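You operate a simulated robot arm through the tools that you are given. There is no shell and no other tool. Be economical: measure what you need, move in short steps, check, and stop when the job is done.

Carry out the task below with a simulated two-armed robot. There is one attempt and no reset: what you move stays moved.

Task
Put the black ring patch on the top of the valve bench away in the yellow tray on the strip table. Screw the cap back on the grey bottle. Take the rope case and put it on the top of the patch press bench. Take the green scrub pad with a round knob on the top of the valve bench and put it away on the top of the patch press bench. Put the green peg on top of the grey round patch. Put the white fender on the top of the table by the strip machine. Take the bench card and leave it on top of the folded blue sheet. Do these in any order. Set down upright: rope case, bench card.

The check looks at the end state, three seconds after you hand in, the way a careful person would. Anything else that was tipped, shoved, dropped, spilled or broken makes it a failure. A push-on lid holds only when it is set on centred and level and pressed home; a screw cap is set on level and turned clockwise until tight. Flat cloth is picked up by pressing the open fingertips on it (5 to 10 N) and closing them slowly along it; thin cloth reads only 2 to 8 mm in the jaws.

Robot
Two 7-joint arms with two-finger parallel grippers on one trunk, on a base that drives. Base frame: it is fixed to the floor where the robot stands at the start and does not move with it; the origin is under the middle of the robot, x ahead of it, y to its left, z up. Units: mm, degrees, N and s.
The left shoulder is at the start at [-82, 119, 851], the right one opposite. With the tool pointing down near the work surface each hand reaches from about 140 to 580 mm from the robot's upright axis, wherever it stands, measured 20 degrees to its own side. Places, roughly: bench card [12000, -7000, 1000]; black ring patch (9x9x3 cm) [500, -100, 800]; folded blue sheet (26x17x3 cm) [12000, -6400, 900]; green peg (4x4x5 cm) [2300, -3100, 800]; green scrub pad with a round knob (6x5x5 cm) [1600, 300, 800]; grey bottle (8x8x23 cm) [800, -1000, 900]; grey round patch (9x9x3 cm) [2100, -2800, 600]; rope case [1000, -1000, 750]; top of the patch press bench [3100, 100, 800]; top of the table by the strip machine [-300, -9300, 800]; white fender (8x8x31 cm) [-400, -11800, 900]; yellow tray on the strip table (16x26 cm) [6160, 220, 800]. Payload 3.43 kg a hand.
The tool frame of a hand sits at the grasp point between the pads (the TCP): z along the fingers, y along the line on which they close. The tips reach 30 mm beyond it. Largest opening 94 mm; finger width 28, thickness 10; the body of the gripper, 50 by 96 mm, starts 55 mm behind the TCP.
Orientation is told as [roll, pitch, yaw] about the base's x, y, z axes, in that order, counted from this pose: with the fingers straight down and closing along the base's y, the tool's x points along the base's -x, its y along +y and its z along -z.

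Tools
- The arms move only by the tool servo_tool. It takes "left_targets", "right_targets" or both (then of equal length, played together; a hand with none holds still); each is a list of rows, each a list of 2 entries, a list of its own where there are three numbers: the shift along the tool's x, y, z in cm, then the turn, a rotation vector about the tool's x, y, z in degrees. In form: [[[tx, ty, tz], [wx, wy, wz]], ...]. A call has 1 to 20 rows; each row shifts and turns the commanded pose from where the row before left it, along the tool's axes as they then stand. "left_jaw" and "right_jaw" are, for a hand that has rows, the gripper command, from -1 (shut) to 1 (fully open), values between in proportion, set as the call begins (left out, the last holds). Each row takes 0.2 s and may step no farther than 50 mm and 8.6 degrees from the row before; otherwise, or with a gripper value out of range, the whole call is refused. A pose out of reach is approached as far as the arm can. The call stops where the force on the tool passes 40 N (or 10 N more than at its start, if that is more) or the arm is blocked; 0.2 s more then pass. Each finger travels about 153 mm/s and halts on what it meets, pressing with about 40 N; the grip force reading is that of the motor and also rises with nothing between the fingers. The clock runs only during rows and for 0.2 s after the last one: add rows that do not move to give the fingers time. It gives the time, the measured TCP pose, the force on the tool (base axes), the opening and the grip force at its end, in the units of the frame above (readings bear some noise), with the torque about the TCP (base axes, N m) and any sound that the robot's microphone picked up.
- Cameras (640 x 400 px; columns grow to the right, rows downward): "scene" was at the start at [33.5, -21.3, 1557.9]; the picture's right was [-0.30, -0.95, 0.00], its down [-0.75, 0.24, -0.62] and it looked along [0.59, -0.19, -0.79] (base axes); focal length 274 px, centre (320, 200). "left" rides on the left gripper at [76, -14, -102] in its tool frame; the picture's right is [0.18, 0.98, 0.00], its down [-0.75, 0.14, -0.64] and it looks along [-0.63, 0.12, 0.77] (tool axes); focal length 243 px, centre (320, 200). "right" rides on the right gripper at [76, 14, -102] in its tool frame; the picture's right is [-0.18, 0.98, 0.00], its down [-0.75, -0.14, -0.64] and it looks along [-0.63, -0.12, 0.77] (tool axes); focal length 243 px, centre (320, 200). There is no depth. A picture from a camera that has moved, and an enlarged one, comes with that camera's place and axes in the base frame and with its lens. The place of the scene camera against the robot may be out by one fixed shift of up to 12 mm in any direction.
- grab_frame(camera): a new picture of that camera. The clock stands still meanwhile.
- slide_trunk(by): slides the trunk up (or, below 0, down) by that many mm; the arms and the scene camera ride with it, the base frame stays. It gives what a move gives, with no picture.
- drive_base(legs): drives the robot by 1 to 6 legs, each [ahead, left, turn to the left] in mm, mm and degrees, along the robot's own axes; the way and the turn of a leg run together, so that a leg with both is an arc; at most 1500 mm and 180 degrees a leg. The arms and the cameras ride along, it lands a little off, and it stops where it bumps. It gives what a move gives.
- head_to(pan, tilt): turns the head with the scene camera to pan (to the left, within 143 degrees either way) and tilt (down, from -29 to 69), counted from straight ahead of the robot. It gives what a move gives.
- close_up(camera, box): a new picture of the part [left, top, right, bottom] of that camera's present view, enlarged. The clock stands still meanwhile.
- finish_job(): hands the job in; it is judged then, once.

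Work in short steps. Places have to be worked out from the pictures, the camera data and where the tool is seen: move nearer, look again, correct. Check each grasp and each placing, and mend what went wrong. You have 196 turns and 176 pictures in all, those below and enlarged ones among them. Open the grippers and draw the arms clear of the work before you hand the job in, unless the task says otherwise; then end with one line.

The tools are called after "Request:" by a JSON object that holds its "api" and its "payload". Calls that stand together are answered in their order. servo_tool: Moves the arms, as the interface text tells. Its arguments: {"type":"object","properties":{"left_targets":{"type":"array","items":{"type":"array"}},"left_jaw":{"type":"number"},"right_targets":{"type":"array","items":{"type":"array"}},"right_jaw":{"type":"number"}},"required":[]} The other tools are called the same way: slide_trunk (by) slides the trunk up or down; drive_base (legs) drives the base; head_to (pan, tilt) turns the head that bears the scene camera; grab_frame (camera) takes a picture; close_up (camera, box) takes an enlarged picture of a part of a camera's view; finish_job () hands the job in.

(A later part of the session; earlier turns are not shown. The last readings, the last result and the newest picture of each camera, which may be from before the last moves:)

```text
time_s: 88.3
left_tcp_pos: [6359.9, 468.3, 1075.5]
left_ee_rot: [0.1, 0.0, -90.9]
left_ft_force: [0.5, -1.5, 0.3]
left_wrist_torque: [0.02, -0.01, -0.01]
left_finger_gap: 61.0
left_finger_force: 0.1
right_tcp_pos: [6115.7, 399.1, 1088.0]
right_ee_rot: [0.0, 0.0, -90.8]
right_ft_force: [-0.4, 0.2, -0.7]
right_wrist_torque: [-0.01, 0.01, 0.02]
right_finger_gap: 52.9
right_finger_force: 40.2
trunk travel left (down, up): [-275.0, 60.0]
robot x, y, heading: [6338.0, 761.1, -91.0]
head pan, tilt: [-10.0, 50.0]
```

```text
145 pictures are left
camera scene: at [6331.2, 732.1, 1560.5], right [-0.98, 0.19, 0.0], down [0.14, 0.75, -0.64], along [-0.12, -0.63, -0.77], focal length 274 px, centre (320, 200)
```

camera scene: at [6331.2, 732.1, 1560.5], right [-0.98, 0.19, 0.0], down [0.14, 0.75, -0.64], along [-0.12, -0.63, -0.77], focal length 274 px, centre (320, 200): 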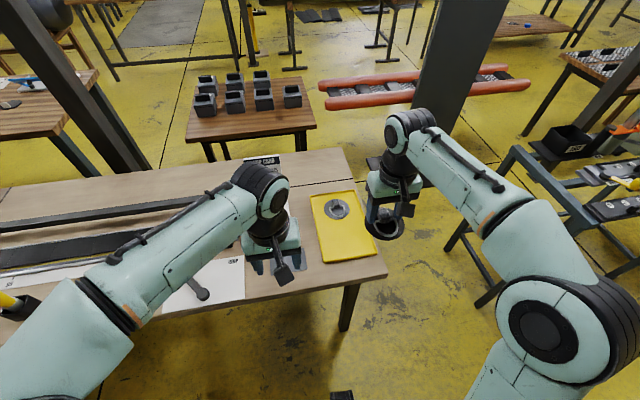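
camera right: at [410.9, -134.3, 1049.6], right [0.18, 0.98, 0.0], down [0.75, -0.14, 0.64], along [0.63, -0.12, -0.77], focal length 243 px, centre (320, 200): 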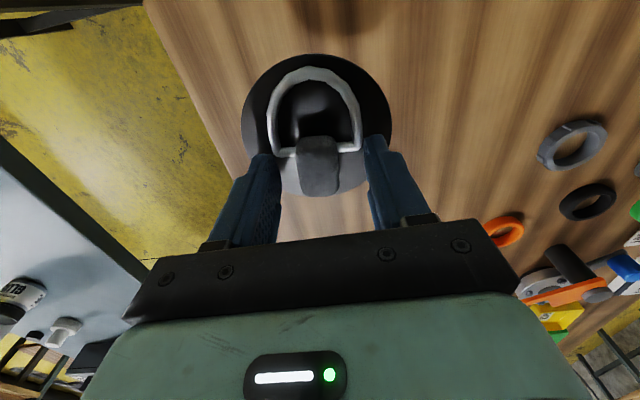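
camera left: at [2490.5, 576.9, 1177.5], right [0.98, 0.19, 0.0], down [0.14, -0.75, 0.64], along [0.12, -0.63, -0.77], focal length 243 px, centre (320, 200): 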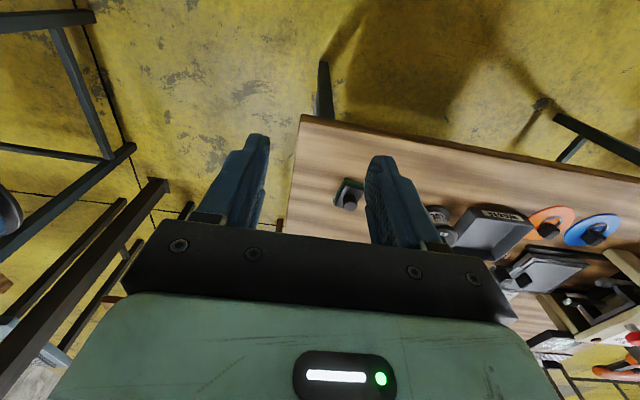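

Tray spans x 6083–6245, y 90–360; the other patch sits at [6161, 160]. I aim ours at about [6163, 285]: TCP to [6163, 272].

Request:
{"api": "servo_tool", "payload": {"right_targets": [[[-4.2, 1.6, 1], [0, 0, 0]], [[-4.2, 1.6, 1], [0, 0, 0]], [[-4.2, 1.6, 1], [0, 0, 0]], [[0, 0, 4.5], [0, 0, 0]], [[0, 0, 4.5], [0, 0, 0]], [[0, 0, 0], [0, 0, 0]]]}}

Request:
{"api": "grab_frame", "payload": {"camera": "right"}}

Request:
{"api": "grab_frame", "payload": {"camera": "scene"}}

```text
time_s: 89.7
left_tcp_pos: [6360.2, 468.4, 1074.6]
left_ee_rot: [0.0, -0.1, -90.7]
left_ft_force: [-0.9, -0.7, -0.3]
left_wrist_torque: [-0.02, 0.01, -0.01]
left_finger_gap: 61.1
left_finger_force: 0.0
right_tcp_pos: [6162.1, 269.8, 965.7]
right_ee_rot: [0.1, 0.0, -90.7]
right_ft_force: [-0.7, -0.1, -0.9]
right_wrist_torque: [0.01, -0.01, 0.02]
right_finger_gap: 52.8
right_finger_force: 39.8
trunk travel left (down, up): [-275.0, 60.0]
robot x, y, heading: [6341.7, 760.1, -90.9]
head pan, tilt: [-10.0, 50.0]
```

```text
144 pictures are left
camera right: at [6176.2, 347.3, 1067.6], right [0.98, -0.2, 0.0], down [-0.15, -0.75, 0.64], along [-0.13, -0.63, -0.77], focal length 243 px, centre (320, 200)
```

right: 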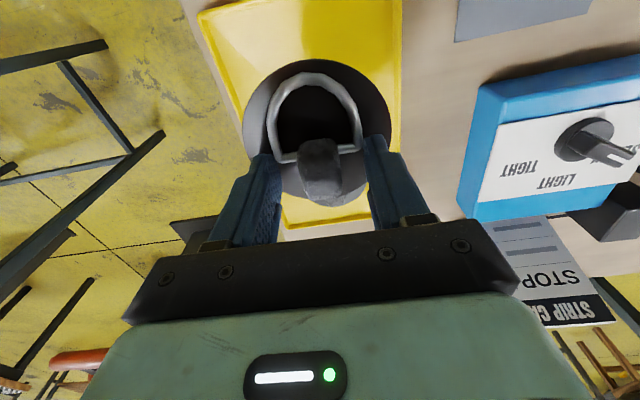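

```text
143 pictures are left
camera scene: at [6331.3, 732.4, 1560.5], right [-0.98, 0.19, 0.0], down [0.14, 0.75, -0.64], along [-0.12, -0.63, -0.77], focal length 274 px, centre (320, 200)
```

scene: 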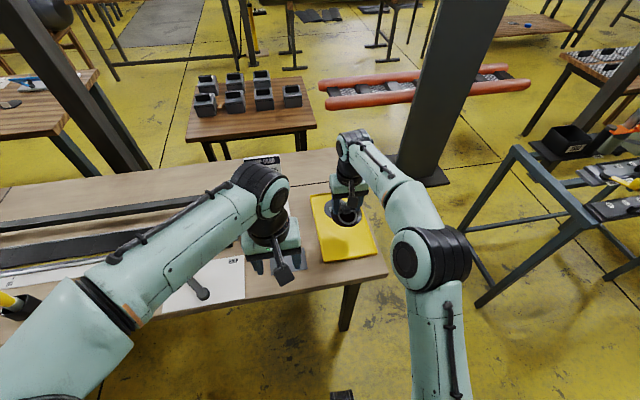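

Aligned with the tray. Going down to just above, then in small steps.

Request:
{"api": "servo_tool", "payload": {"right_targets": [[[0, 0, 4.5], [0, 0, 0]], [[0, 0, 4.5], [0, 0, 0]], [[0, 0, 2], [0, 0, 0]], [[0, 0, 0.6], [0, 0, 0]], [[0, 0, 0.4], [0, 0, 0]], [[0, 0, 0], [0, 0, 0]]]}}

Request:
{"api": "grab_frame", "payload": {"camera": "right"}}

```text
time_s: 91.1
left_tcp_pos: [6360.2, 466.9, 1075.0]
left_ee_rot: [0.0, 0.0, -90.8]
left_ft_force: [1.0, 0.1, 0.4]
left_wrist_torque: [-0.01, 0.03, -0.05]
left_finger_gap: 61.3
left_finger_force: 0.2
right_tcp_pos: [6162.2, 271.4, 846.7]
right_ee_rot: [-0.1, 0.0, -90.8]
right_ft_force: [-0.6, 0.5, -0.3]
right_wrist_torque: [-0.02, 0.01, 0.03]
right_finger_gap: 52.6
right_finger_force: 39.7
trunk travel left (down, up): [-275.0, 60.0]
robot x, y, heading: [6339.2, 763.8, -90.8]
head pan, tilt: [-10.0, 50.0]
```

```text
142 pictures are left
camera right: at [6176.8, 347.4, 949.2], right [0.98, -0.2, 0.0], down [-0.15, -0.75, 0.64], along [-0.13, -0.63, -0.77], focal length 243 px, centre (320, 200)
```

right: 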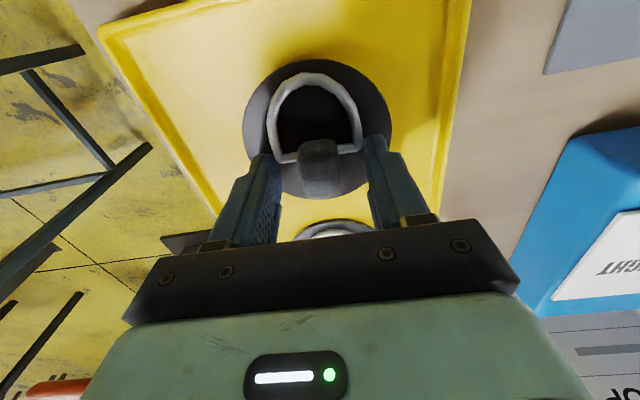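

Patch is well inside the tray and clear of the other one. Down until touch.

Request:
{"api": "servo_tool", "payload": {"right_targets": [[[0, 0, 0.3], [0, 0, 0]], [[0, 0, 0.3], [0, 0, 0]], [[0, 0, 0.3], [0, 0, 0]], [[0, 0, 0], [0, 0, 0]]]}}

```text
time_s: 92.1
left_tcp_pos: [6359.0, 469.4, 1075.8]
left_ee_rot: [0.0, -0.2, -90.8]
left_ft_force: [-0.7, -0.2, -0.2]
left_wrist_torque: [0.0, 0.0, 0.02]
left_finger_gap: 61.2
left_finger_force: 0.0
right_tcp_pos: [6162.2, 272.4, 841.9]
right_ee_rot: [0.1, -0.5, -90.8]
right_ft_force: [-0.3, -1.1, 28.1]
right_wrist_torque: [0.86, -0.02, -0.02]
right_finger_gap: 52.8
right_finger_force: 39.7
trunk travel left (down, up): [-275.0, 60.0]
robot x, y, heading: [6342.3, 758.0, -90.9]
head pan, tilt: [-10.0, 50.0]
```

Seated (28 N). I ease off 4 mm, open and lift.

Request:
{"api": "servo_tool", "payload": {"right_targets": [[[0, 0, -0.4], [0, 0, 0]], [[0, 0, 0], [0, 0, 0]]]}}

Request:
{"api": "servo_tool", "payload": {"right_targets": [[[0, 0, 0], [0, 0, 0]], [[0, 0, 0], [0, 0, 0]]], "right_jaw": 0.35}}

Request:
{"api": "servo_tool", "payload": {"right_targets": [[[0, 0, -4], [0, 0, 0]], [[0, 0, -4], [0, 0, 0]], [[0, 0, -4], [0, 0, 0]], [[4, -1.5, -2], [0, 0, 0]], [[4, -1.5, -2], [0, 0, 0]], [[4, -1.5, -2], [0, 0, 0]], [[0, 0, -4], [0, 0, 0]], [[0, 0, 0], [0, 0, 0]]]}}

Request:
{"api": "close_up", "payload": {"camera": "scene", "box": [270, 160, 430, 280]}}

```text
time_s: 92.7
left_tcp_pos: [6360.0, 469.3, 1075.7]
left_ee_rot: [0.0, -0.1, -90.8]
left_ft_force: [-0.2, 0.6, 0.0]
left_wrist_torque: [-0.01, -0.01, 0.0]
left_finger_gap: 60.9
left_finger_force: 0.0
right_tcp_pos: [6163.5, 271.1, 841.5]
right_ee_rot: [0.1, -0.1, -90.9]
right_ft_force: [0.0, -4.3, 12.4]
right_wrist_torque: [-0.58, -0.06, -0.02]
right_finger_gap: 52.8
right_finger_force: 39.8
trunk travel left (down, up): [-275.0, 60.0]
robot x, y, heading: [6337.1, 762.4, -90.7]
head pan, tilt: [-10.0, 50.0]
```

```text
time_s: 93.3
left_tcp_pos: [6359.1, 468.1, 1074.7]
left_ee_rot: [-0.1, 0.1, -90.8]
left_ft_force: [-0.6, 0.4, 0.4]
left_wrist_torque: [0.0, -0.01, 0.0]
left_finger_gap: 61.0
left_finger_force: 0.0
right_tcp_pos: [6162.3, 271.0, 841.3]
right_ee_rot: [0.0, 0.2, -90.9]
right_ft_force: [-0.5, -1.2, -0.1]
right_wrist_torque: [0.0, -0.01, 0.0]
right_finger_gap: 63.2
right_finger_force: 0.1
trunk travel left (down, up): [-275.0, 60.0]
robot x, y, heading: [6340.7, 766.6, -90.9]
head pan, tilt: [-10.0, 50.0]
```

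```text
time_s: 95.1
left_tcp_pos: [6360.0, 467.7, 1076.2]
left_ee_rot: [0.0, 0.0, -90.8]
left_ft_force: [0.2, -0.3, -0.6]
left_wrist_torque: [0.0, -0.03, -0.01]
left_finger_gap: 61.2
left_finger_force: 0.1
right_tcp_pos: [6120.4, 393.3, 1062.4]
right_ee_rot: [0.1, 0.0, -90.8]
right_ft_force: [-0.2, 0.4, 0.2]
right_wrist_torque: [-0.02, -0.04, 0.0]
right_finger_gap: 63.6
right_finger_force: 0.1
trunk travel left (down, up): [-275.0, 60.0]
robot x, y, heading: [6334.5, 765.5, -90.7]
head pan, tilt: [-10.0, 50.0]
```

```text
3.33 times, centred on (350, 220) of scene
camera zoom: at [6331.1, 732.2, 1560.5], right [-0.98, 0.19, 0.0], down [0.14, 0.75, -0.64], along [-0.12, -0.63, -0.77], focal length 912 px, centre (220, 133)
```

zoom: 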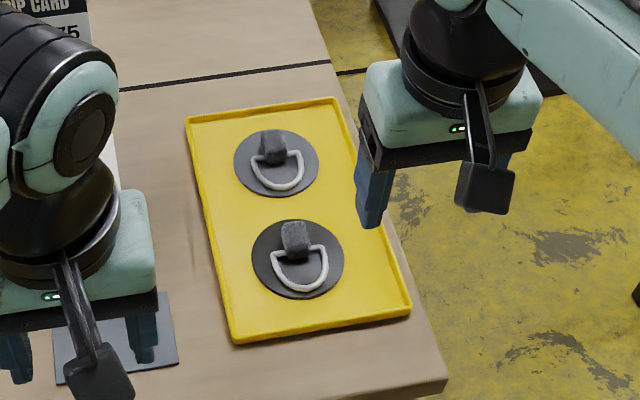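

The ring patch lies in the tray. Next the bottle and rope case: I drive back along the aisle at y≈950 toward the start.

Request:
{"api": "drive_base", "payload": {"legs": [[-180, 0, 0], [0, 0, -89.2], [1500, 0, 0], [1500, 0, 0], [1500, 0, 0], [1500, 0, 0]]}}

Request:
{"api": "head_to", "payload": {"pan": 60, "tilt": 22}}

Request:
{"api": "grab_frame", "payload": {"camera": "scene"}}

```text
time_s: 128.5
left_tcp_pos: [72.6, 1137.4, 1074.4]
left_ee_rot: [0.0, 0.0, 177.4]
left_ft_force: [0.4, 0.5, -0.6]
left_wrist_torque: [0.01, 0.02, 0.0]
left_finger_gap: 61.1
left_finger_force: 0.0
right_tcp_pos: [5.1, 1381.1, 1062.9]
right_ee_rot: [0.0, 0.0, 177.4]
right_ft_force: [0.5, -0.2, -0.6]
right_wrist_torque: [-0.01, 0.03, -0.02]
right_finger_gap: 63.2
right_finger_force: 0.1
trunk travel left (down, up): [-275.0, 60.0]
robot x, y, heading: [368.9, 1144.5, 177.5]
head pan, tilt: [-10.0, 50.0]
```

```text
time_s: 129.9
left_tcp_pos: [72.3, 1137.8, 1074.7]
left_ee_rot: [0.0, 0.1, 177.3]
left_ft_force: [-0.3, -0.4, -0.5]
left_wrist_torque: [-0.01, 0.02, 0.01]
left_finger_gap: 61.0
left_finger_force: 0.0
right_tcp_pos: [5.8, 1380.2, 1061.0]
right_ee_rot: [0.0, -0.1, 177.4]
right_ft_force: [0.2, 0.1, -1.4]
right_wrist_torque: [-0.01, -0.01, 0.04]
right_finger_gap: 63.4
right_finger_force: 0.0
trunk travel left (down, up): [-275.0, 60.0]
robot x, y, heading: [366.4, 1150.4, 177.4]
head pan, tilt: [60.0, 22.0]
```

```text
140 pictures are left
camera scene: at [367.1, 1069.6, 1602.8], right [-0.84, 0.54, 0.0], down [0.2, 0.32, -0.93], along [-0.5, -0.78, -0.37], focal length 274 px, centre (320, 200)
```

scene: 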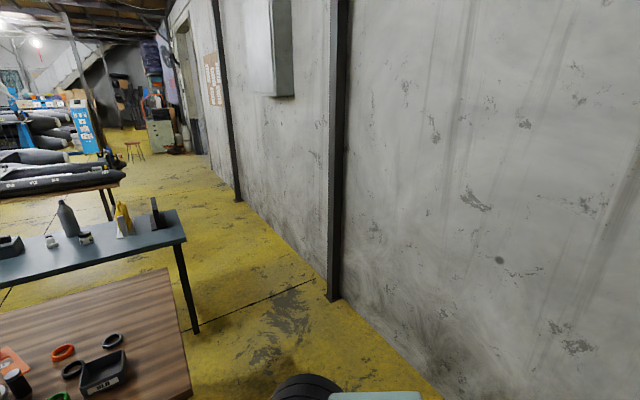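

The wall is at x≈−770, the benches' ends at x≈270–390. I go along x≈−190 down to y≈−1500 and turn to face +x.

Request:
{"api": "drive_base", "payload": {"legs": [[0, 0, 2.6], [555, 0, 0], [0, 0, 90], [1500, 0, 0], [1180, 0, 0], [0, 0, 90]]}}

Request:
{"api": "head_to", "payload": {"pan": 20, "tilt": 30}}

Request:
{"api": "grab_frame", "payload": {"camera": "scene"}}

```text
time_s: 153.9
left_tcp_pos: [232.2, -1505.2, 1074.9]
left_ee_rot: [0.1, 0.0, 2.0]
left_ft_force: [0.3, -0.6, 0.0]
left_wrist_torque: [0.02, -0.04, 0.01]
left_finger_gap: 61.2
left_finger_force: 0.0
right_tcp_pos: [319.3, -1741.0, 1062.5]
right_ee_rot: [0.0, 0.0, 2.0]
right_ft_force: [0.1, -0.4, 0.7]
right_wrist_torque: [0.02, 0.04, 0.02]
right_finger_gap: 63.3
right_finger_force: 0.0
trunk travel left (down, up): [-275.0, 60.0]
robot x, y, heading: [-61.8, -1541.3, 2.0]
head pan, tilt: [60.0, 22.0]
```

```text
time_s: 155.0
left_tcp_pos: [232.7, -1504.9, 1074.7]
left_ee_rot: [0.0, 0.0, 2.1]
left_ft_force: [0.8, 0.8, 0.1]
left_wrist_torque: [0.0, -0.01, 0.0]
left_finger_gap: 61.1
left_finger_force: 0.1
right_tcp_pos: [318.8, -1742.8, 1062.1]
right_ee_rot: [0.0, 0.1, 2.1]
right_ft_force: [0.5, -0.6, 0.5]
right_wrist_torque: [-0.01, -0.01, 0.0]
right_finger_gap: 63.5
right_finger_force: 0.1
trunk travel left (down, up): [-275.0, 60.0]
robot x, y, heading: [-61.6, -1541.5, 2.0]
head pan, tilt: [20.0, 30.0]
```

```text
139 pictures are left
camera scene: at [-15.5, -1506.8, 1590.0], right [0.38, -0.93, 0.0], down [-0.46, -0.19, -0.87], along [0.8, 0.33, -0.5], focal length 274 px, centre (320, 200)
```

scene: 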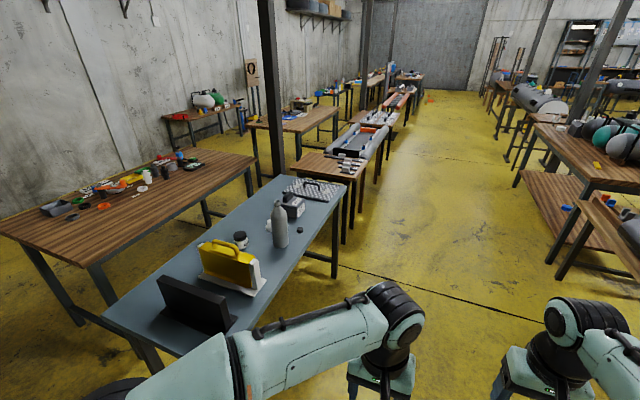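

Request:
{"api": "close_up", "payload": {"camera": "scene", "box": [150, 165, 350, 315]}}

```text
2.67 times, centred on (250, 240) of scene
camera zoom: at [-15.5, -1506.8, 1590.0], right [0.38, -0.93, 0.0], down [-0.46, -0.19, -0.87], along [0.8, 0.33, -0.5], focal length 729 px, centre (507, 93)
```

zoom: 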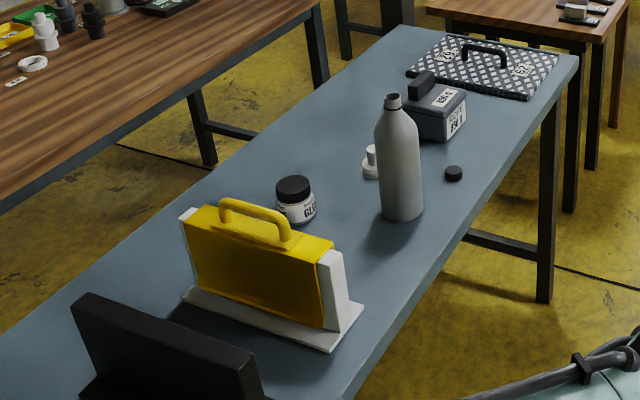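

Cap lies at the bottle's foot. I must tell which is the "rope case": zoom on labels.

Request:
{"api": "close_up", "payload": {"camera": "scene", "box": [265, 175, 350, 230]}}

Request:
{"api": "close_up", "payload": {"camera": "scene", "box": [160, 220, 280, 310]}}

```text
7.27 times, centred on (308, 202) of scene
camera zoom: at [-15.5, -1506.8, 1590.0], right [0.38, -0.93, 0.0], down [-0.46, -0.19, -0.87], along [0.8, 0.33, -0.5], focal length 1989 px, centre (411, 182)
```

zoom: 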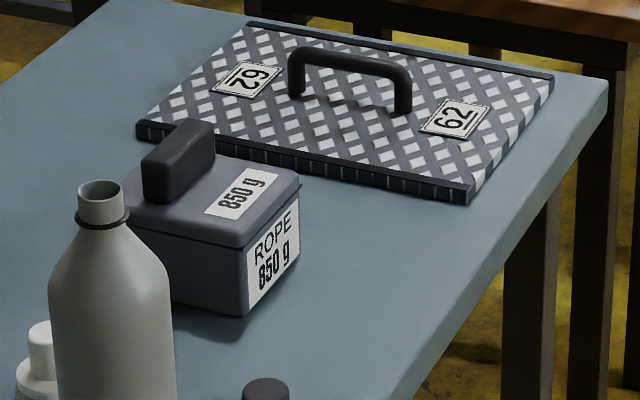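

```text
4.44 times, centred on (220, 265) of scene
camera zoom: at [-15.5, -1506.8, 1590.0], right [0.38, -0.93, 0.0], down [-0.46, -0.19, -0.87], along [0.8, 0.33, -0.5], focal length 1215 px, centre (764, -89)
```

zoom: 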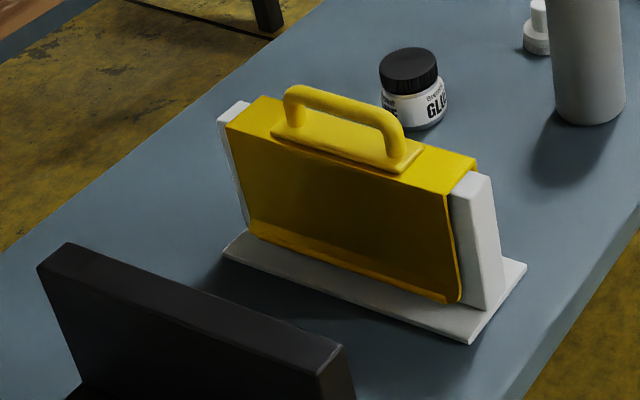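

The rope case is the grey box labelled ROPE 850 g with a fin handle. Bottle ≈[885,−930], cap ≈[993,−982], case ≈[1134,−881]. I drive to about (930, −1390) facing +y.

Request:
{"api": "drive_base", "payload": {"legs": [[990, 0, -2], [0, 0, 90], [110, 0, 0]]}}

Request:
{"api": "head_to", "payload": {"pan": -5, "tilt": 48}}

Request:
{"api": "grab_frame", "payload": {"camera": "scene"}}

```text
time_s: 164.8
left_tcp_pos: [882.9, -1104.4, 1074.8]
left_ee_rot: [0.0, 0.1, 92.5]
left_ft_force: [0.1, -0.3, 0.5]
left_wrist_torque: [-0.01, 0.01, -0.01]
left_finger_gap: 61.3
left_finger_force: 0.0
right_tcp_pos: [1116.9, -1014.6, 1060.7]
right_ee_rot: [0.0, 0.0, 92.5]
right_ft_force: [-0.7, 0.0, 0.5]
right_wrist_torque: [-0.02, -0.01, 0.02]
right_finger_gap: 63.4
right_finger_force: 0.0
trunk travel left (down, up): [-275.0, 60.0]
robot x, y, heading: [920.3, -1397.0, 92.7]
head pan, tilt: [20.0, 30.0]
```

```text
time_s: 165.7
left_tcp_pos: [882.7, -1105.0, 1074.8]
left_ee_rot: [0.0, -0.1, 92.4]
left_ft_force: [0.6, 0.2, 0.0]
left_wrist_torque: [0.02, 0.01, 0.01]
left_finger_gap: 61.1
left_finger_force: 0.0
right_tcp_pos: [1117.0, -1015.1, 1062.9]
right_ee_rot: [0.0, 0.0, 92.6]
right_ft_force: [-0.7, -0.4, -0.7]
right_wrist_torque: [-0.01, 0.03, 0.04]
right_finger_gap: 63.8
right_finger_force: 0.0
trunk travel left (down, up): [-275.0, 60.0]
robot x, y, heading: [917.2, -1396.8, 92.4]
head pan, tilt: [-5.0, 48.0]
```

```text
135 pictures are left
camera scene: at [931.3, -1360.8, 1563.3], right [1.0, -0.04, 0.0], down [-0.03, -0.74, -0.67], along [0.03, 0.67, -0.74], focal length 274 px, centre (320, 200)
```

scene: 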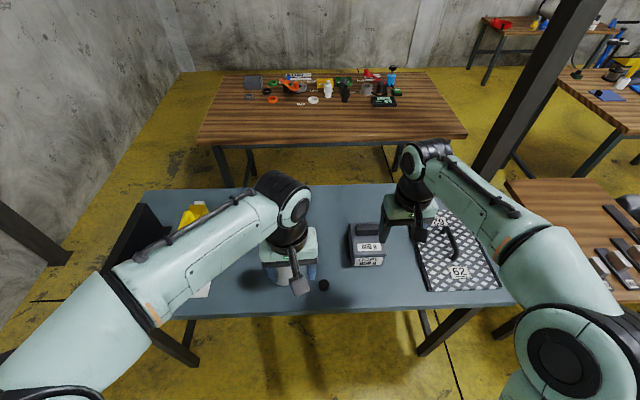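

I move the left hand aside and bring the right hand over the cap.

Request:
{"api": "servo_tool", "payload": {"left_targets": [[[0, 4.5, -1], [0, 0, 0]], [[0, 4.5, -1], [0, 0, 0]], [[0, 4.5, -1], [0, 0, 0]], [[0, 0, 0], [0, 0, 0]], [[0, 0, 0], [0, 0, 0]], [[0, 0, 0], [0, 0, 0]]], "right_targets": [[[-0.7, 3, 2.8], [0, 0, 0]], [[-0.7, 3, 2.8], [0, 0, 0]], [[-0.7, 3, 2.8], [0, 0, 0]], [[-0.7, 3, 2.8], [0, 0, 0]], [[-0.7, 3, 2.8], [0, 0, 0]], [[0, 0, 0], [0, 0, 0]]], "right_jaw": 0.35}}

Request:
{"api": "grab_frame", "payload": {"camera": "right"}}

Request:
{"api": "grab_frame", "payload": {"camera": "scene"}}

Request:
{"api": "grab_frame", "payload": {"camera": "left"}}

```text
time_s: 167.1
left_tcp_pos: [748.4, -1108.9, 1104.8]
left_ee_rot: [0.0, -0.1, 92.6]
left_ft_force: [0.2, 0.1, 0.0]
left_wrist_torque: [0.04, 0.02, 0.03]
left_finger_gap: 61.1
left_finger_force: 0.0
right_tcp_pos: [965.5, -985.5, 921.7]
right_ee_rot: [0.1, -0.2, 92.6]
right_ft_force: [0.1, 0.0, 0.6]
right_wrist_torque: [-0.03, 0.03, 0.03]
right_finger_gap: 63.3
right_finger_force: 0.1
trunk travel left (down, up): [-275.0, 60.0]
robot x, y, heading: [918.9, -1394.0, 92.8]
head pan, tilt: [-5.0, 48.0]
```

```text
134 pictures are left
camera right: at [954.6, -1062.4, 1025.4], right [-0.99, 0.14, 0.0], down [0.11, 0.76, 0.64], along [0.09, 0.64, -0.77], focal length 243 px, centre (320, 200)
```

right: 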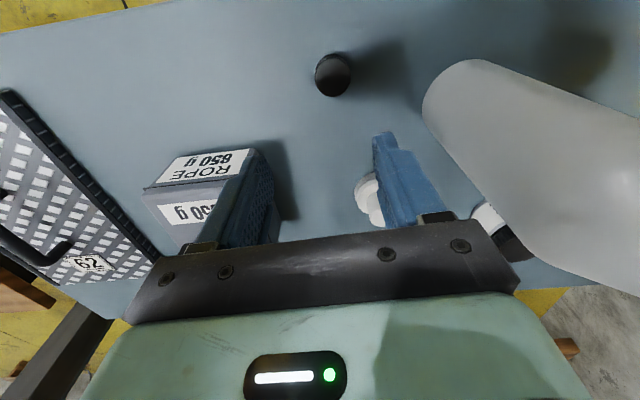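

```text
133 pictures are left
camera scene: at [931.9, -1361.0, 1563.2], right [1.0, -0.04, 0.0], down [-0.03, -0.74, -0.67], along [0.03, 0.67, -0.74], focal length 274 px, centre (320, 200)
```

scene: 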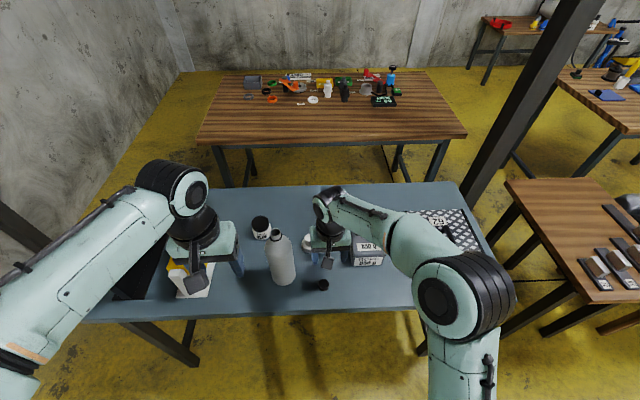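

```text
132 pictures are left
camera left: at [766.4, -1184.6, 1208.5], right [-0.97, -0.23, 0.0], down [-0.17, 0.75, 0.64], along [-0.15, 0.63, -0.77], focal length 243 px, centre (320, 200)
```

left: 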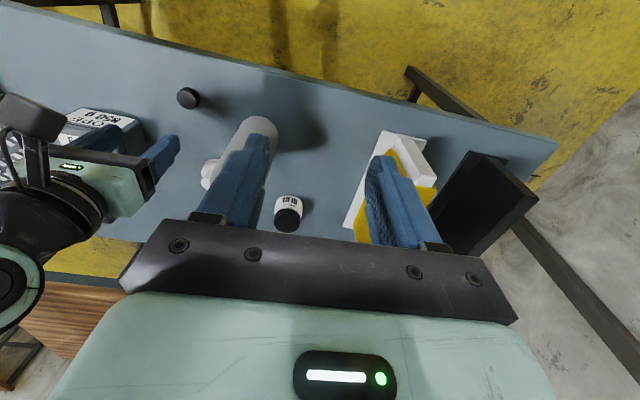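

Triangulating: cap ≈[951,−1005, 780], bottle ≈[845,−952]. I correct sideways, narrow the jaws and descend partway.

Request:
{"api": "servo_tool", "payload": {"right_targets": [[[1.9, 1.5, 0], [0, 0, 0]], [[0, 0, 4], [0, 0, 0]], [[0, 0, 4], [0, 0, 0]], [[0, 0, 0], [0, 0, 0]]], "right_jaw": 0.2}}

Request:
{"api": "grab_frame", "payload": {"camera": "right"}}

```text
time_s: 168.1
left_tcp_pos: [748.4, -1109.1, 1106.4]
left_ee_rot: [0.0, -0.1, 92.6]
left_ft_force: [-0.6, 0.7, 0.2]
left_wrist_torque: [0.03, -0.02, -0.03]
left_finger_gap: 61.2
left_finger_force: 0.0
right_tcp_pos: [952.1, -1007.4, 842.7]
right_ee_rot: [0.0, -0.1, 92.6]
right_ft_force: [0.7, 0.3, 0.8]
right_wrist_torque: [-0.02, 0.0, -0.01]
right_finger_gap: 56.7
right_finger_force: 0.1
trunk travel left (down, up): [-275.0, 60.0]
robot x, y, heading: [920.7, -1398.2, 92.7]
head pan, tilt: [-5.0, 48.0]
```

```text
131 pictures are left
camera right: at [940.3, -1083.1, 944.7], right [-0.99, 0.14, 0.0], down [0.11, 0.76, 0.64], along [0.09, 0.64, -0.77], focal length 243 px, centre (320, 200)
```

right: 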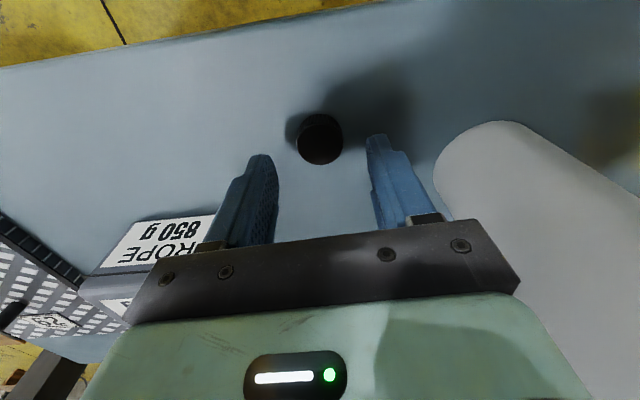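

Cap centred. I go down in small steps to find the table.

Request:
{"api": "servo_tool", "payload": {"right_targets": [[[0, 0, 1.5], [0, 0, 0]], [[0, 0, 0.8], [0, 0, 0]], [[0, 0, 0.5], [0, 0, 0]], [[0, 0, 0.4], [0, 0, 0]], [[0, 0, 0.4], [0, 0, 0]], [[0, 0, 0], [0, 0, 0]]]}}

Request:
{"api": "grab_frame", "payload": {"camera": "right"}}

```text
time_s: 169.5
left_tcp_pos: [749.6, -1111.3, 1106.8]
left_ee_rot: [0.0, -0.2, 92.5]
left_ft_force: [0.1, -1.1, -0.2]
left_wrist_torque: [0.0, 0.0, -0.04]
left_finger_gap: 61.2
left_finger_force: 0.1
right_tcp_pos: [951.4, -1005.9, 810.0]
right_ee_rot: [0.1, -0.3, 92.7]
right_ft_force: [2.0, -5.6, 36.2]
right_wrist_torque: [-0.63, -1.26, -0.18]
right_finger_gap: 57.8
right_finger_force: 1.2
trunk travel left (down, up): [-275.0, 60.0]
robot x, y, heading: [918.5, -1392.3, 92.6]
head pan, tilt: [-5.0, 48.0]
```

```text
130 pictures are left
camera right: at [939.4, -1083.5, 912.0], right [-0.99, 0.14, 0.0], down [0.11, 0.76, 0.65], along [0.09, 0.64, -0.76], focal length 243 px, centre (320, 200)
```

right: 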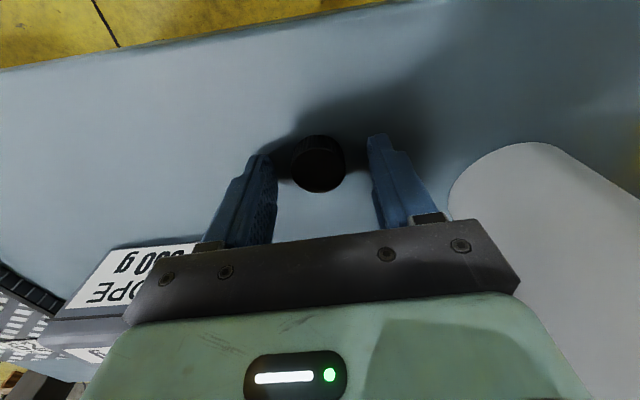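

Table top at z≈780. I raise ~7 mm and close on the cap.

Request:
{"api": "servo_tool", "payload": {"right_targets": [[[0, 0, -0.9], [0, 0, 0]], [[0, 0, 0], [0, 0, 0]]]}}

Request:
{"api": "servo_tool", "payload": {"right_targets": [[[0, 0, 0], [0, 0, 0]], [[0, 0, 0], [0, 0, 0]], [[0, 0, 0], [0, 0, 0]]], "right_jaw": -1}}

Request:
{"api": "servo_tool", "payload": {"right_targets": [[[0, 0, -4], [0, 0, 0]], [[0, 0, -4], [0, 0, 0]], [[0, 0, -4], [0, 0, 0]], [[0, 0, -4.5], [0, 0, 0]], [[0, 0, -4.5], [0, 0, 0]], [[0, 0, -4.5], [0, 0, 0]], [[0, -4, 0], [0, 0, 0]], [[0, -4, 0], [0, 0, 0]], [[0, 0, 0], [0, 0, 0]]]}}

Request:
{"api": "grab_frame", "payload": {"camera": "right"}}

Request:
{"api": "grab_frame", "payload": {"camera": "scene"}}

```text
time_s: 170.1
left_tcp_pos: [748.9, -1109.6, 1105.2]
left_ee_rot: [-0.1, -0.1, 92.6]
left_ft_force: [0.4, 0.4, -0.4]
left_wrist_torque: [0.0, -0.04, 0.0]
left_finger_gap: 61.3
left_finger_force: 0.1
right_tcp_pos: [952.0, -1005.4, 815.9]
right_ee_rot: [0.0, -0.1, 92.5]
right_ft_force: [-0.4, -0.7, -0.2]
right_wrist_torque: [0.01, 0.02, 0.01]
right_finger_gap: 56.3
right_finger_force: 0.2
trunk travel left (down, up): [-275.0, 60.0]
robot x, y, heading: [921.8, -1395.9, 92.5]
head pan, tilt: [-5.0, 48.0]
```

```text
time_s: 170.9
left_tcp_pos: [748.1, -1109.5, 1104.5]
left_ee_rot: [0.0, -0.1, 92.5]
left_ft_force: [0.9, -0.5, 0.2]
left_wrist_torque: [0.01, 0.0, -0.03]
left_finger_gap: 61.3
left_finger_force: 0.1
right_tcp_pos: [952.3, -1005.9, 815.7]
right_ee_rot: [-0.1, -0.1, 92.6]
right_ft_force: [-0.4, 0.4, -0.7]
right_wrist_torque: [-0.04, 0.01, 0.02]
right_finger_gap: 28.4
right_finger_force: 39.8
trunk travel left (down, up): [-275.0, 60.0]
robot x, y, heading: [918.9, -1397.7, 92.3]
head pan, tilt: [-5.0, 48.0]
```

```text
time_s: 172.9
left_tcp_pos: [747.5, -1110.2, 1105.8]
left_ee_rot: [0.0, 0.0, 92.5]
left_ft_force: [0.7, 0.6, -0.7]
left_wrist_torque: [0.03, 0.01, 0.02]
left_finger_gap: 61.1
left_finger_force: 0.0
right_tcp_pos: [1032.1, -1001.8, 1069.0]
right_ee_rot: [0.0, 0.0, 92.6]
right_ft_force: [0.1, 0.0, 0.4]
right_wrist_torque: [0.03, -0.01, 0.0]
right_finger_gap: 28.5
right_finger_force: 40.3
trunk travel left (down, up): [-275.0, 60.0]
robot x, y, heading: [916.8, -1397.2, 92.8]
head pan, tilt: [-5.0, 48.0]
```

```text
129 pictures are left
camera right: at [1020.4, -1077.4, 1172.5], right [-0.99, 0.14, 0.0], down [0.11, 0.76, 0.64], along [0.09, 0.64, -0.77], focal length 243 px, centre (320, 200)
```

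right: 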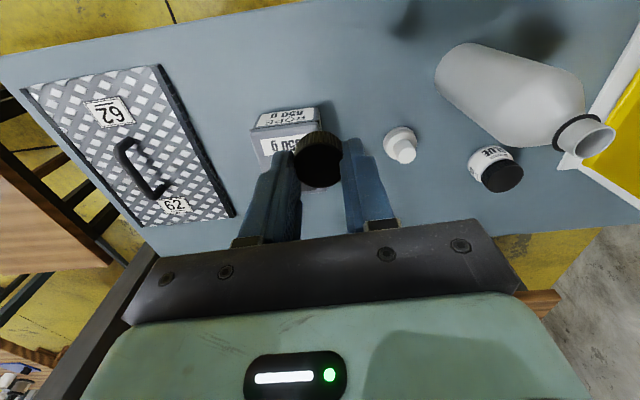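

```text
128 pictures are left
camera scene: at [930.9, -1360.5, 1563.2], right [1.0, -0.04, 0.0], down [-0.03, -0.74, -0.67], along [0.03, 0.67, -0.74], focal length 274 px, centre (320, 200)
```

scene: 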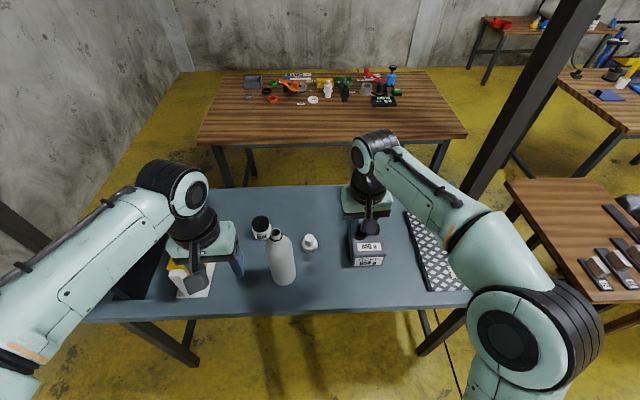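

The cap is held (28 mm, its foot ~36 mm below the TCP). Now the left hand turns to horizontal (fingers forward) above the bottle, ready to come down around it.

Request:
{"api": "servo_tool", "payload": {"left_targets": [[[-1.36, -0.88, 0], [0, -8.2, 0]], [[-1.35, -0.88, 0.19], [0, -8.2, 0]], [[-1.3, -0.88, 0.38], [0, -8.2, 0]], [[-1.24, -0.88, 0.57], [0, -8.2, 0]], [[-1.14, -0.88, 0.74], [0, -8.2, 0]], [[-1.03, -0.88, 0.89], [0, -8.2, 0]], [[-0.89, -0.88, 1.03], [0, -8.2, 0]], [[-0.73, -0.88, 1.15], [0, -8.2, 0]], [[-0.56, -0.88, 1.24], [0, -8.2, 0]], [[-0.38, -0.88, 1.31], [0, -8.2, 0]], [[-0.19, -0.88, 1.35], [0, -8.0, 0]], [[0, 0, 0], [0, 0, 0]]], "left_jaw": 1}}

Request:
{"api": "grab_frame", "payload": {"camera": "left"}}

Request:
{"api": "grab_frame", "payload": {"camera": "scene"}}

Request:
{"api": "grab_frame", "payload": {"camera": "right"}}

```text
time_s: 175.5
left_tcp_pos: [837.8, -956.8, 1106.2]
left_ee_rot: [-148.9, -89.8, -118.5]
left_ft_force: [0.9, 0.5, 0.1]
left_wrist_torque: [-0.04, -0.01, 0.03]
left_finger_gap: 93.9
left_finger_force: 0.0
right_tcp_pos: [1032.3, -1001.6, 1071.1]
right_ee_rot: [0.0, 0.0, 92.5]
right_ft_force: [0.4, -0.7, 0.1]
right_wrist_torque: [0.06, 0.0, 0.02]
right_finger_gap: 28.5
right_finger_force: 40.4
trunk travel left (down, up): [-275.0, 60.0]
robot x, y, heading: [920.2, -1398.8, 92.5]
head pan, tilt: [-5.0, 48.0]
```

```text
127 pictures are left
camera left: at [856.3, -1058.3, 1029.9], right [-0.98, -0.04, -0.19], down [-0.11, -0.65, 0.75], along [-0.15, 0.76, 0.63], focal length 243 px, centre (320, 200)
```

left: 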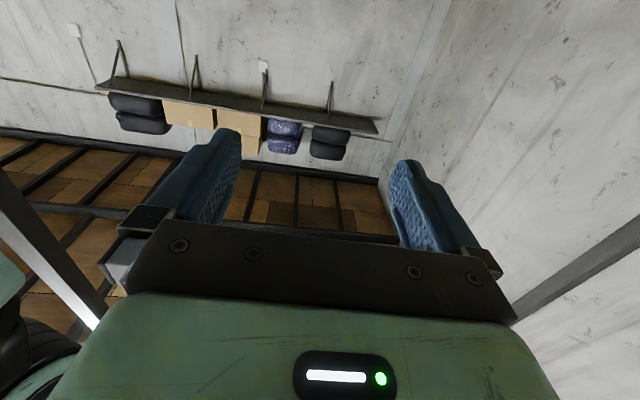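

```text
126 pictures are left
camera scene: at [931.3, -1361.2, 1563.2], right [1.0, -0.04, 0.0], down [-0.03, -0.74, -0.67], along [0.03, 0.67, -0.74], focal length 274 px, centre (320, 200)
```

scene: 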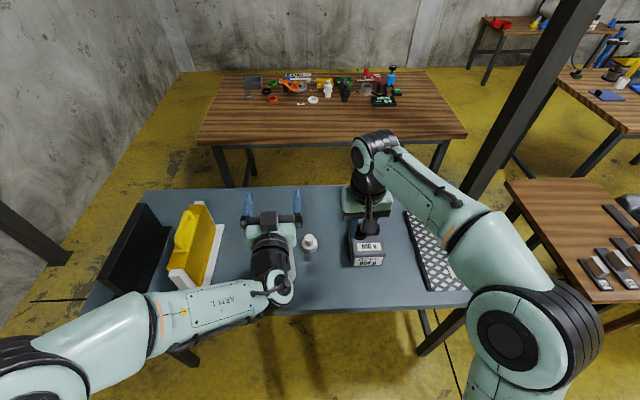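

```text
125 pictures are left
camera right: at [1020.4, -1077.9, 1172.6], right [-0.99, 0.14, 0.0], down [0.11, 0.76, 0.64], along [0.09, 0.64, -0.77], focal length 243 px, centre (320, 200)
```

right: 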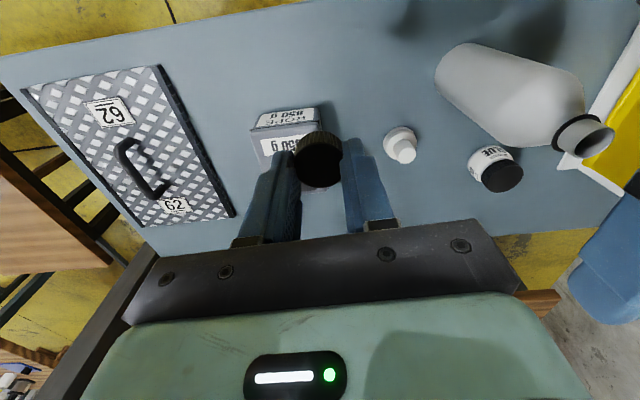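

Both views put the bottle axis at ≈[830, −973]. I shift the left hand to it and come down to z≈1040 to check the neck between the fingers.

Request:
{"api": "servo_tool", "payload": {"left_targets": [[[0, 0.8, -1.4], [0, 0, 0]], [[3.5, 0, 0], [0, 0, 0]], [[3, 0, 0], [0, 0, 0]], [[0, 0, 0], [0, 0, 0]]]}}

Request:
{"api": "grab_frame", "payload": {"camera": "left"}}

Request:
{"api": "close_up", "payload": {"camera": "right", "box": [420, 0, 640, 330]}}

```text
time_s: 176.5
left_tcp_pos: [832.4, -971.5, 1039.6]
left_ee_rot: [-145.1, -89.9, -122.3]
left_ft_force: [0.0, -0.4, -0.3]
left_wrist_torque: [-0.02, -0.04, -0.01]
left_finger_gap: 93.9
left_finger_force: 0.2
right_tcp_pos: [1032.3, -1000.5, 1070.4]
right_ee_rot: [0.0, 0.0, 92.5]
right_ft_force: [-0.1, 0.4, -0.4]
right_wrist_torque: [0.0, 0.0, -0.01]
right_finger_gap: 28.8
right_finger_force: 39.5
trunk travel left (down, up): [-275.0, 60.0]
robot x, y, heading: [921.1, -1392.3, 92.6]
head pan, tilt: [-5.0, 48.0]
```

```text
124 pictures are left
camera left: at [850.3, -1072.1, 964.3], right [-0.98, -0.04, -0.18], down [-0.11, -0.65, 0.75], along [-0.15, 0.76, 0.63], focal length 243 px, centre (320, 200)
```

left: 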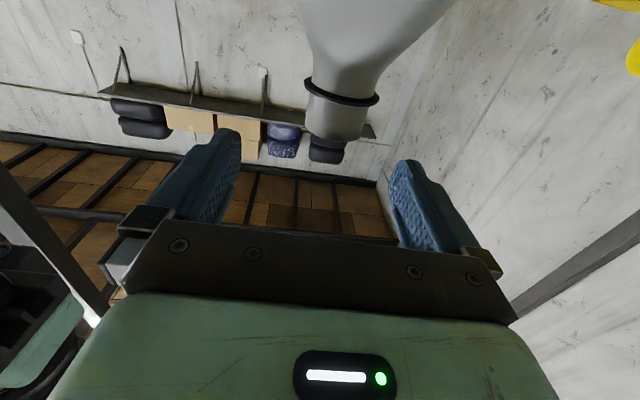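

```text
1.21 times, centred on (530, 165) of right
camera zoom: at [1020.6, -1077.6, 1172.5], right [-0.99, 0.14, 0.0], down [0.11, 0.76, 0.64], along [0.09, 0.64, -0.77], focal length 294 px, centre (66, 242)
```

zoom: 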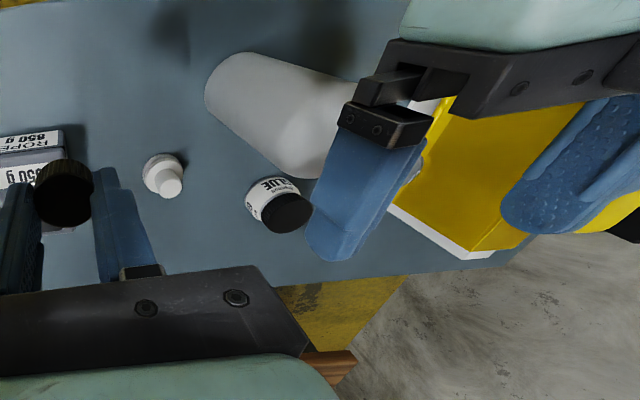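

Neck centre at x≈830, top z≈1011 — aligned within 2 mm. I lower the left hand to z≈890.

Request:
{"api": "servo_tool", "payload": {"left_targets": [[[3, 0.2, 0], [0, 0, 0]], [[3, 0, 0], [0, 0, 0]], [[2, 0, 0], [0, 0, 0]], [[2, 0, 0], [0, 0, 0]], [[0, 0, 0], [0, 0, 0]]]}}

Request:
{"api": "grab_frame", "payload": {"camera": "left"}}

Request:
{"api": "grab_frame", "payload": {"camera": "right"}}

```text
time_s: 177.7
left_tcp_pos: [829.5, -970.5, 940.0]
left_ee_rot: [-152.0, -89.8, -115.4]
left_ft_force: [0.3, -0.4, 0.4]
left_wrist_torque: [-0.05, 0.01, 0.0]
left_finger_gap: 94.0
left_finger_force: 0.2
right_tcp_pos: [1031.5, -1001.9, 1070.2]
right_ee_rot: [-0.1, 0.0, 92.6]
right_ft_force: [0.6, -0.1, -0.6]
right_wrist_torque: [-0.04, 0.01, 0.02]
right_finger_gap: 29.1
right_finger_force: 40.1
trunk travel left (down, up): [-275.0, 60.0]
robot x, y, heading: [922.9, -1400.9, 92.5]
head pan, tilt: [-5.0, 48.0]
```

```text
122 pictures are left
camera left: at [847.2, -1072.0, 864.5], right [-0.98, -0.04, -0.19], down [-0.11, -0.65, 0.75], along [-0.15, 0.76, 0.63], focal length 243 px, centre (320, 200)
```

left: 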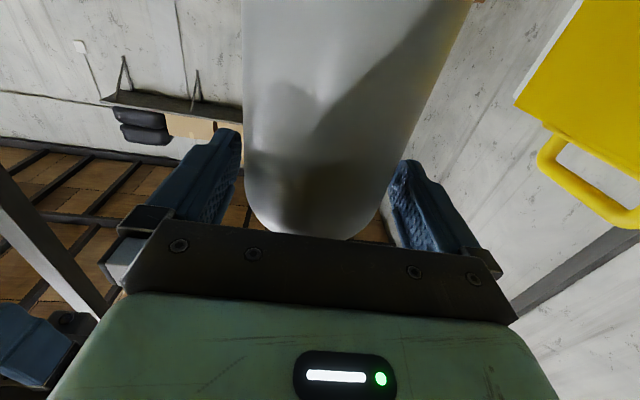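

```text
121 pictures are left
camera right: at [1020.4, -1077.6, 1172.5], right [-0.99, 0.14, 0.0], down [0.11, 0.76, 0.64], along [0.09, 0.64, -0.77], focal length 243 px, centre (320, 200)
```

right: 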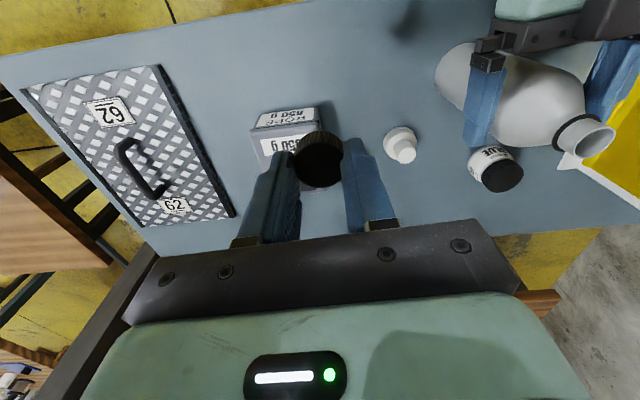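

The bottle is between the fingers. Down to z≈888 with a 2 mm nudge, then close.

Request:
{"api": "servo_tool", "payload": {"left_targets": [[[2, -0.2, 0], [0, 0, 0]], [[2, 0, 0], [0, 0, 0]], [[1.2, 0, 0], [0, 0, 0]], [[0, 0, 0], [0, 0, 0]]]}}

Request:
{"api": "servo_tool", "payload": {"left_targets": [[[0, 0, 0], [0, 0, 0]], [[0, 0, 0], [0, 0, 0]], [[0, 0, 0], [0, 0, 0]]], "left_jaw": -1}}

Request:
{"api": "grab_frame", "payload": {"camera": "scene"}}

Request:
{"api": "grab_frame", "payload": {"camera": "right"}}

```text
time_s: 178.7
left_tcp_pos: [830.4, -970.0, 887.7]
left_ee_rot: [-153.9, -90.0, -113.6]
left_ft_force: [-0.6, 0.8, -0.5]
left_wrist_torque: [0.03, 0.01, -0.01]
left_finger_gap: 93.9
left_finger_force: 0.1
right_tcp_pos: [1032.1, -1002.3, 1070.1]
right_ee_rot: [0.0, 0.0, 92.7]
right_ft_force: [-1.0, -0.2, 0.5]
right_wrist_torque: [0.0, 0.01, 0.0]
right_finger_gap: 29.0
right_finger_force: 39.9
trunk travel left (down, up): [-275.0, 60.0]
robot x, y, heading: [918.1, -1394.1, 92.4]
head pan, tilt: [-5.0, 48.0]
```

```text
time_s: 179.5
left_tcp_pos: [831.6, -970.8, 887.4]
left_ee_rot: [-148.4, -89.9, -119.0]
left_ft_force: [0.6, -0.1, 0.2]
left_wrist_torque: [0.04, 0.03, -0.02]
left_finger_gap: 73.5
left_finger_force: 39.8
right_tcp_pos: [1032.6, -1000.9, 1070.3]
right_ee_rot: [0.0, 0.0, 92.5]
right_ft_force: [0.7, 0.4, 0.2]
right_wrist_torque: [0.0, -0.01, -0.03]
right_finger_gap: 28.9
right_finger_force: 40.0
trunk travel left (down, up): [-275.0, 60.0]
robot x, y, heading: [917.4, -1396.4, 92.5]
head pan, tilt: [-5.0, 48.0]
```

```text
120 pictures are left
camera scene: at [931.4, -1360.6, 1563.2], right [1.0, -0.04, 0.0], down [-0.03, -0.74, -0.67], along [0.03, 0.67, -0.74], focal length 274 px, centre (320, 200)
```

scene: 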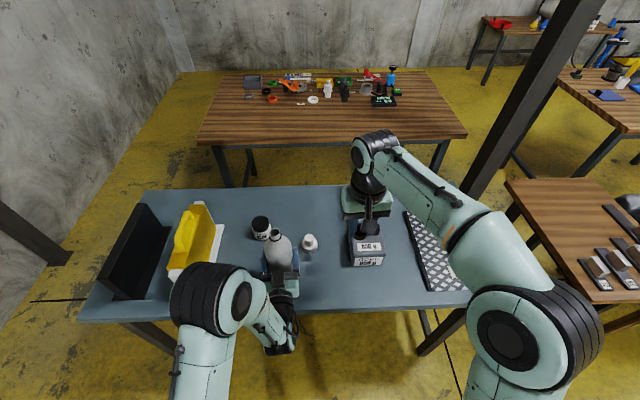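

```text
119 pictures are left
camera right: at [1020.6, -1077.4, 1172.5], right [-0.99, 0.14, 0.0], down [0.11, 0.76, 0.64], along [0.09, 0.64, -0.77], focal length 243 px, centre (320, 200)
```

right: 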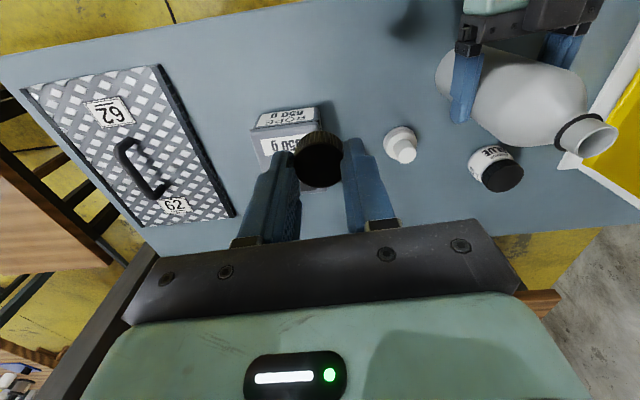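

The bottle is held firmly (73.5 mm). Now the right hand with the cap goes above the neck at unchanged height.

Request:
{"api": "servo_tool", "payload": {"right_targets": [[[-0.76, 4, -0.2], [0, 0, 0]], [[-0.76, 4, 0], [0, 0, 0]], [[-0.76, 4, 0], [0, 0, 0]], [[-0.76, 4, 0], [0, 0, 0]], [[-0.76, 4, 0], [0, 0, 0]], [[0, 0, 0], [0, 0, 0]]]}}

Request:
{"api": "grab_frame", "payload": {"camera": "right"}}

Request:
{"api": "close_up", "payload": {"camera": "scene", "box": [230, 180, 350, 280]}}

```text
time_s: 180.9
left_tcp_pos: [831.6, -971.0, 887.9]
left_ee_rot: [172.3, -89.9, -79.7]
left_ft_force: [0.7, -0.6, 1.6]
left_wrist_torque: [-0.01, 0.06, 0.01]
left_finger_gap: 73.6
left_finger_force: 39.8
right_tcp_pos: [830.8, -974.4, 1073.7]
right_ee_rot: [0.0, 0.0, 92.6]
right_ft_force: [0.5, 0.4, -0.6]
right_wrist_torque: [-0.01, 0.06, 0.03]
right_finger_gap: 28.9
right_finger_force: 39.9
trunk travel left (down, up): [-275.0, 60.0]
robot x, y, heading: [922.5, -1397.2, 92.5]
head pan, tilt: [-5.0, 48.0]
```

```text
118 pictures are left
camera right: at [818.8, -1051.4, 1176.1], right [-0.99, 0.14, 0.0], down [0.11, 0.76, 0.64], along [0.09, 0.64, -0.77], focal length 243 px, centre (320, 200)
```

right: 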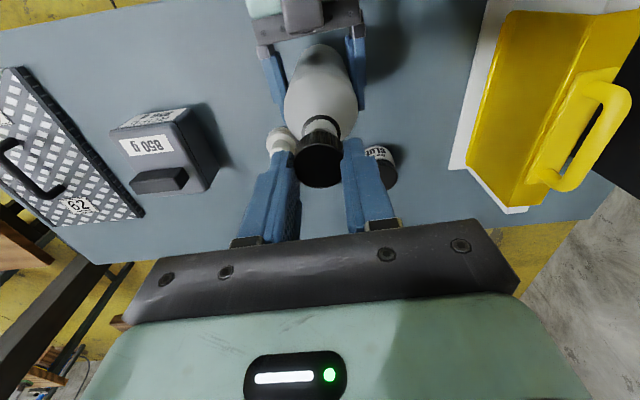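

```text
4.00 times, centred on (290, 230) of scene
camera zoom: at [932.1, -1360.8, 1563.2], right [1.0, -0.04, 0.0], down [-0.03, -0.74, -0.67], along [0.03, 0.67, -0.74], focal length 1094 px, centre (440, 80)
```

zoom: 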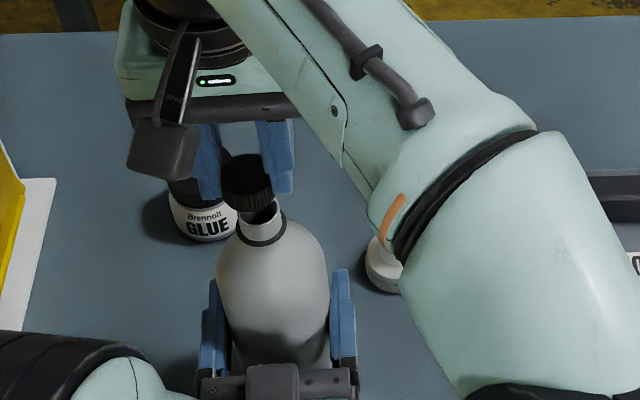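

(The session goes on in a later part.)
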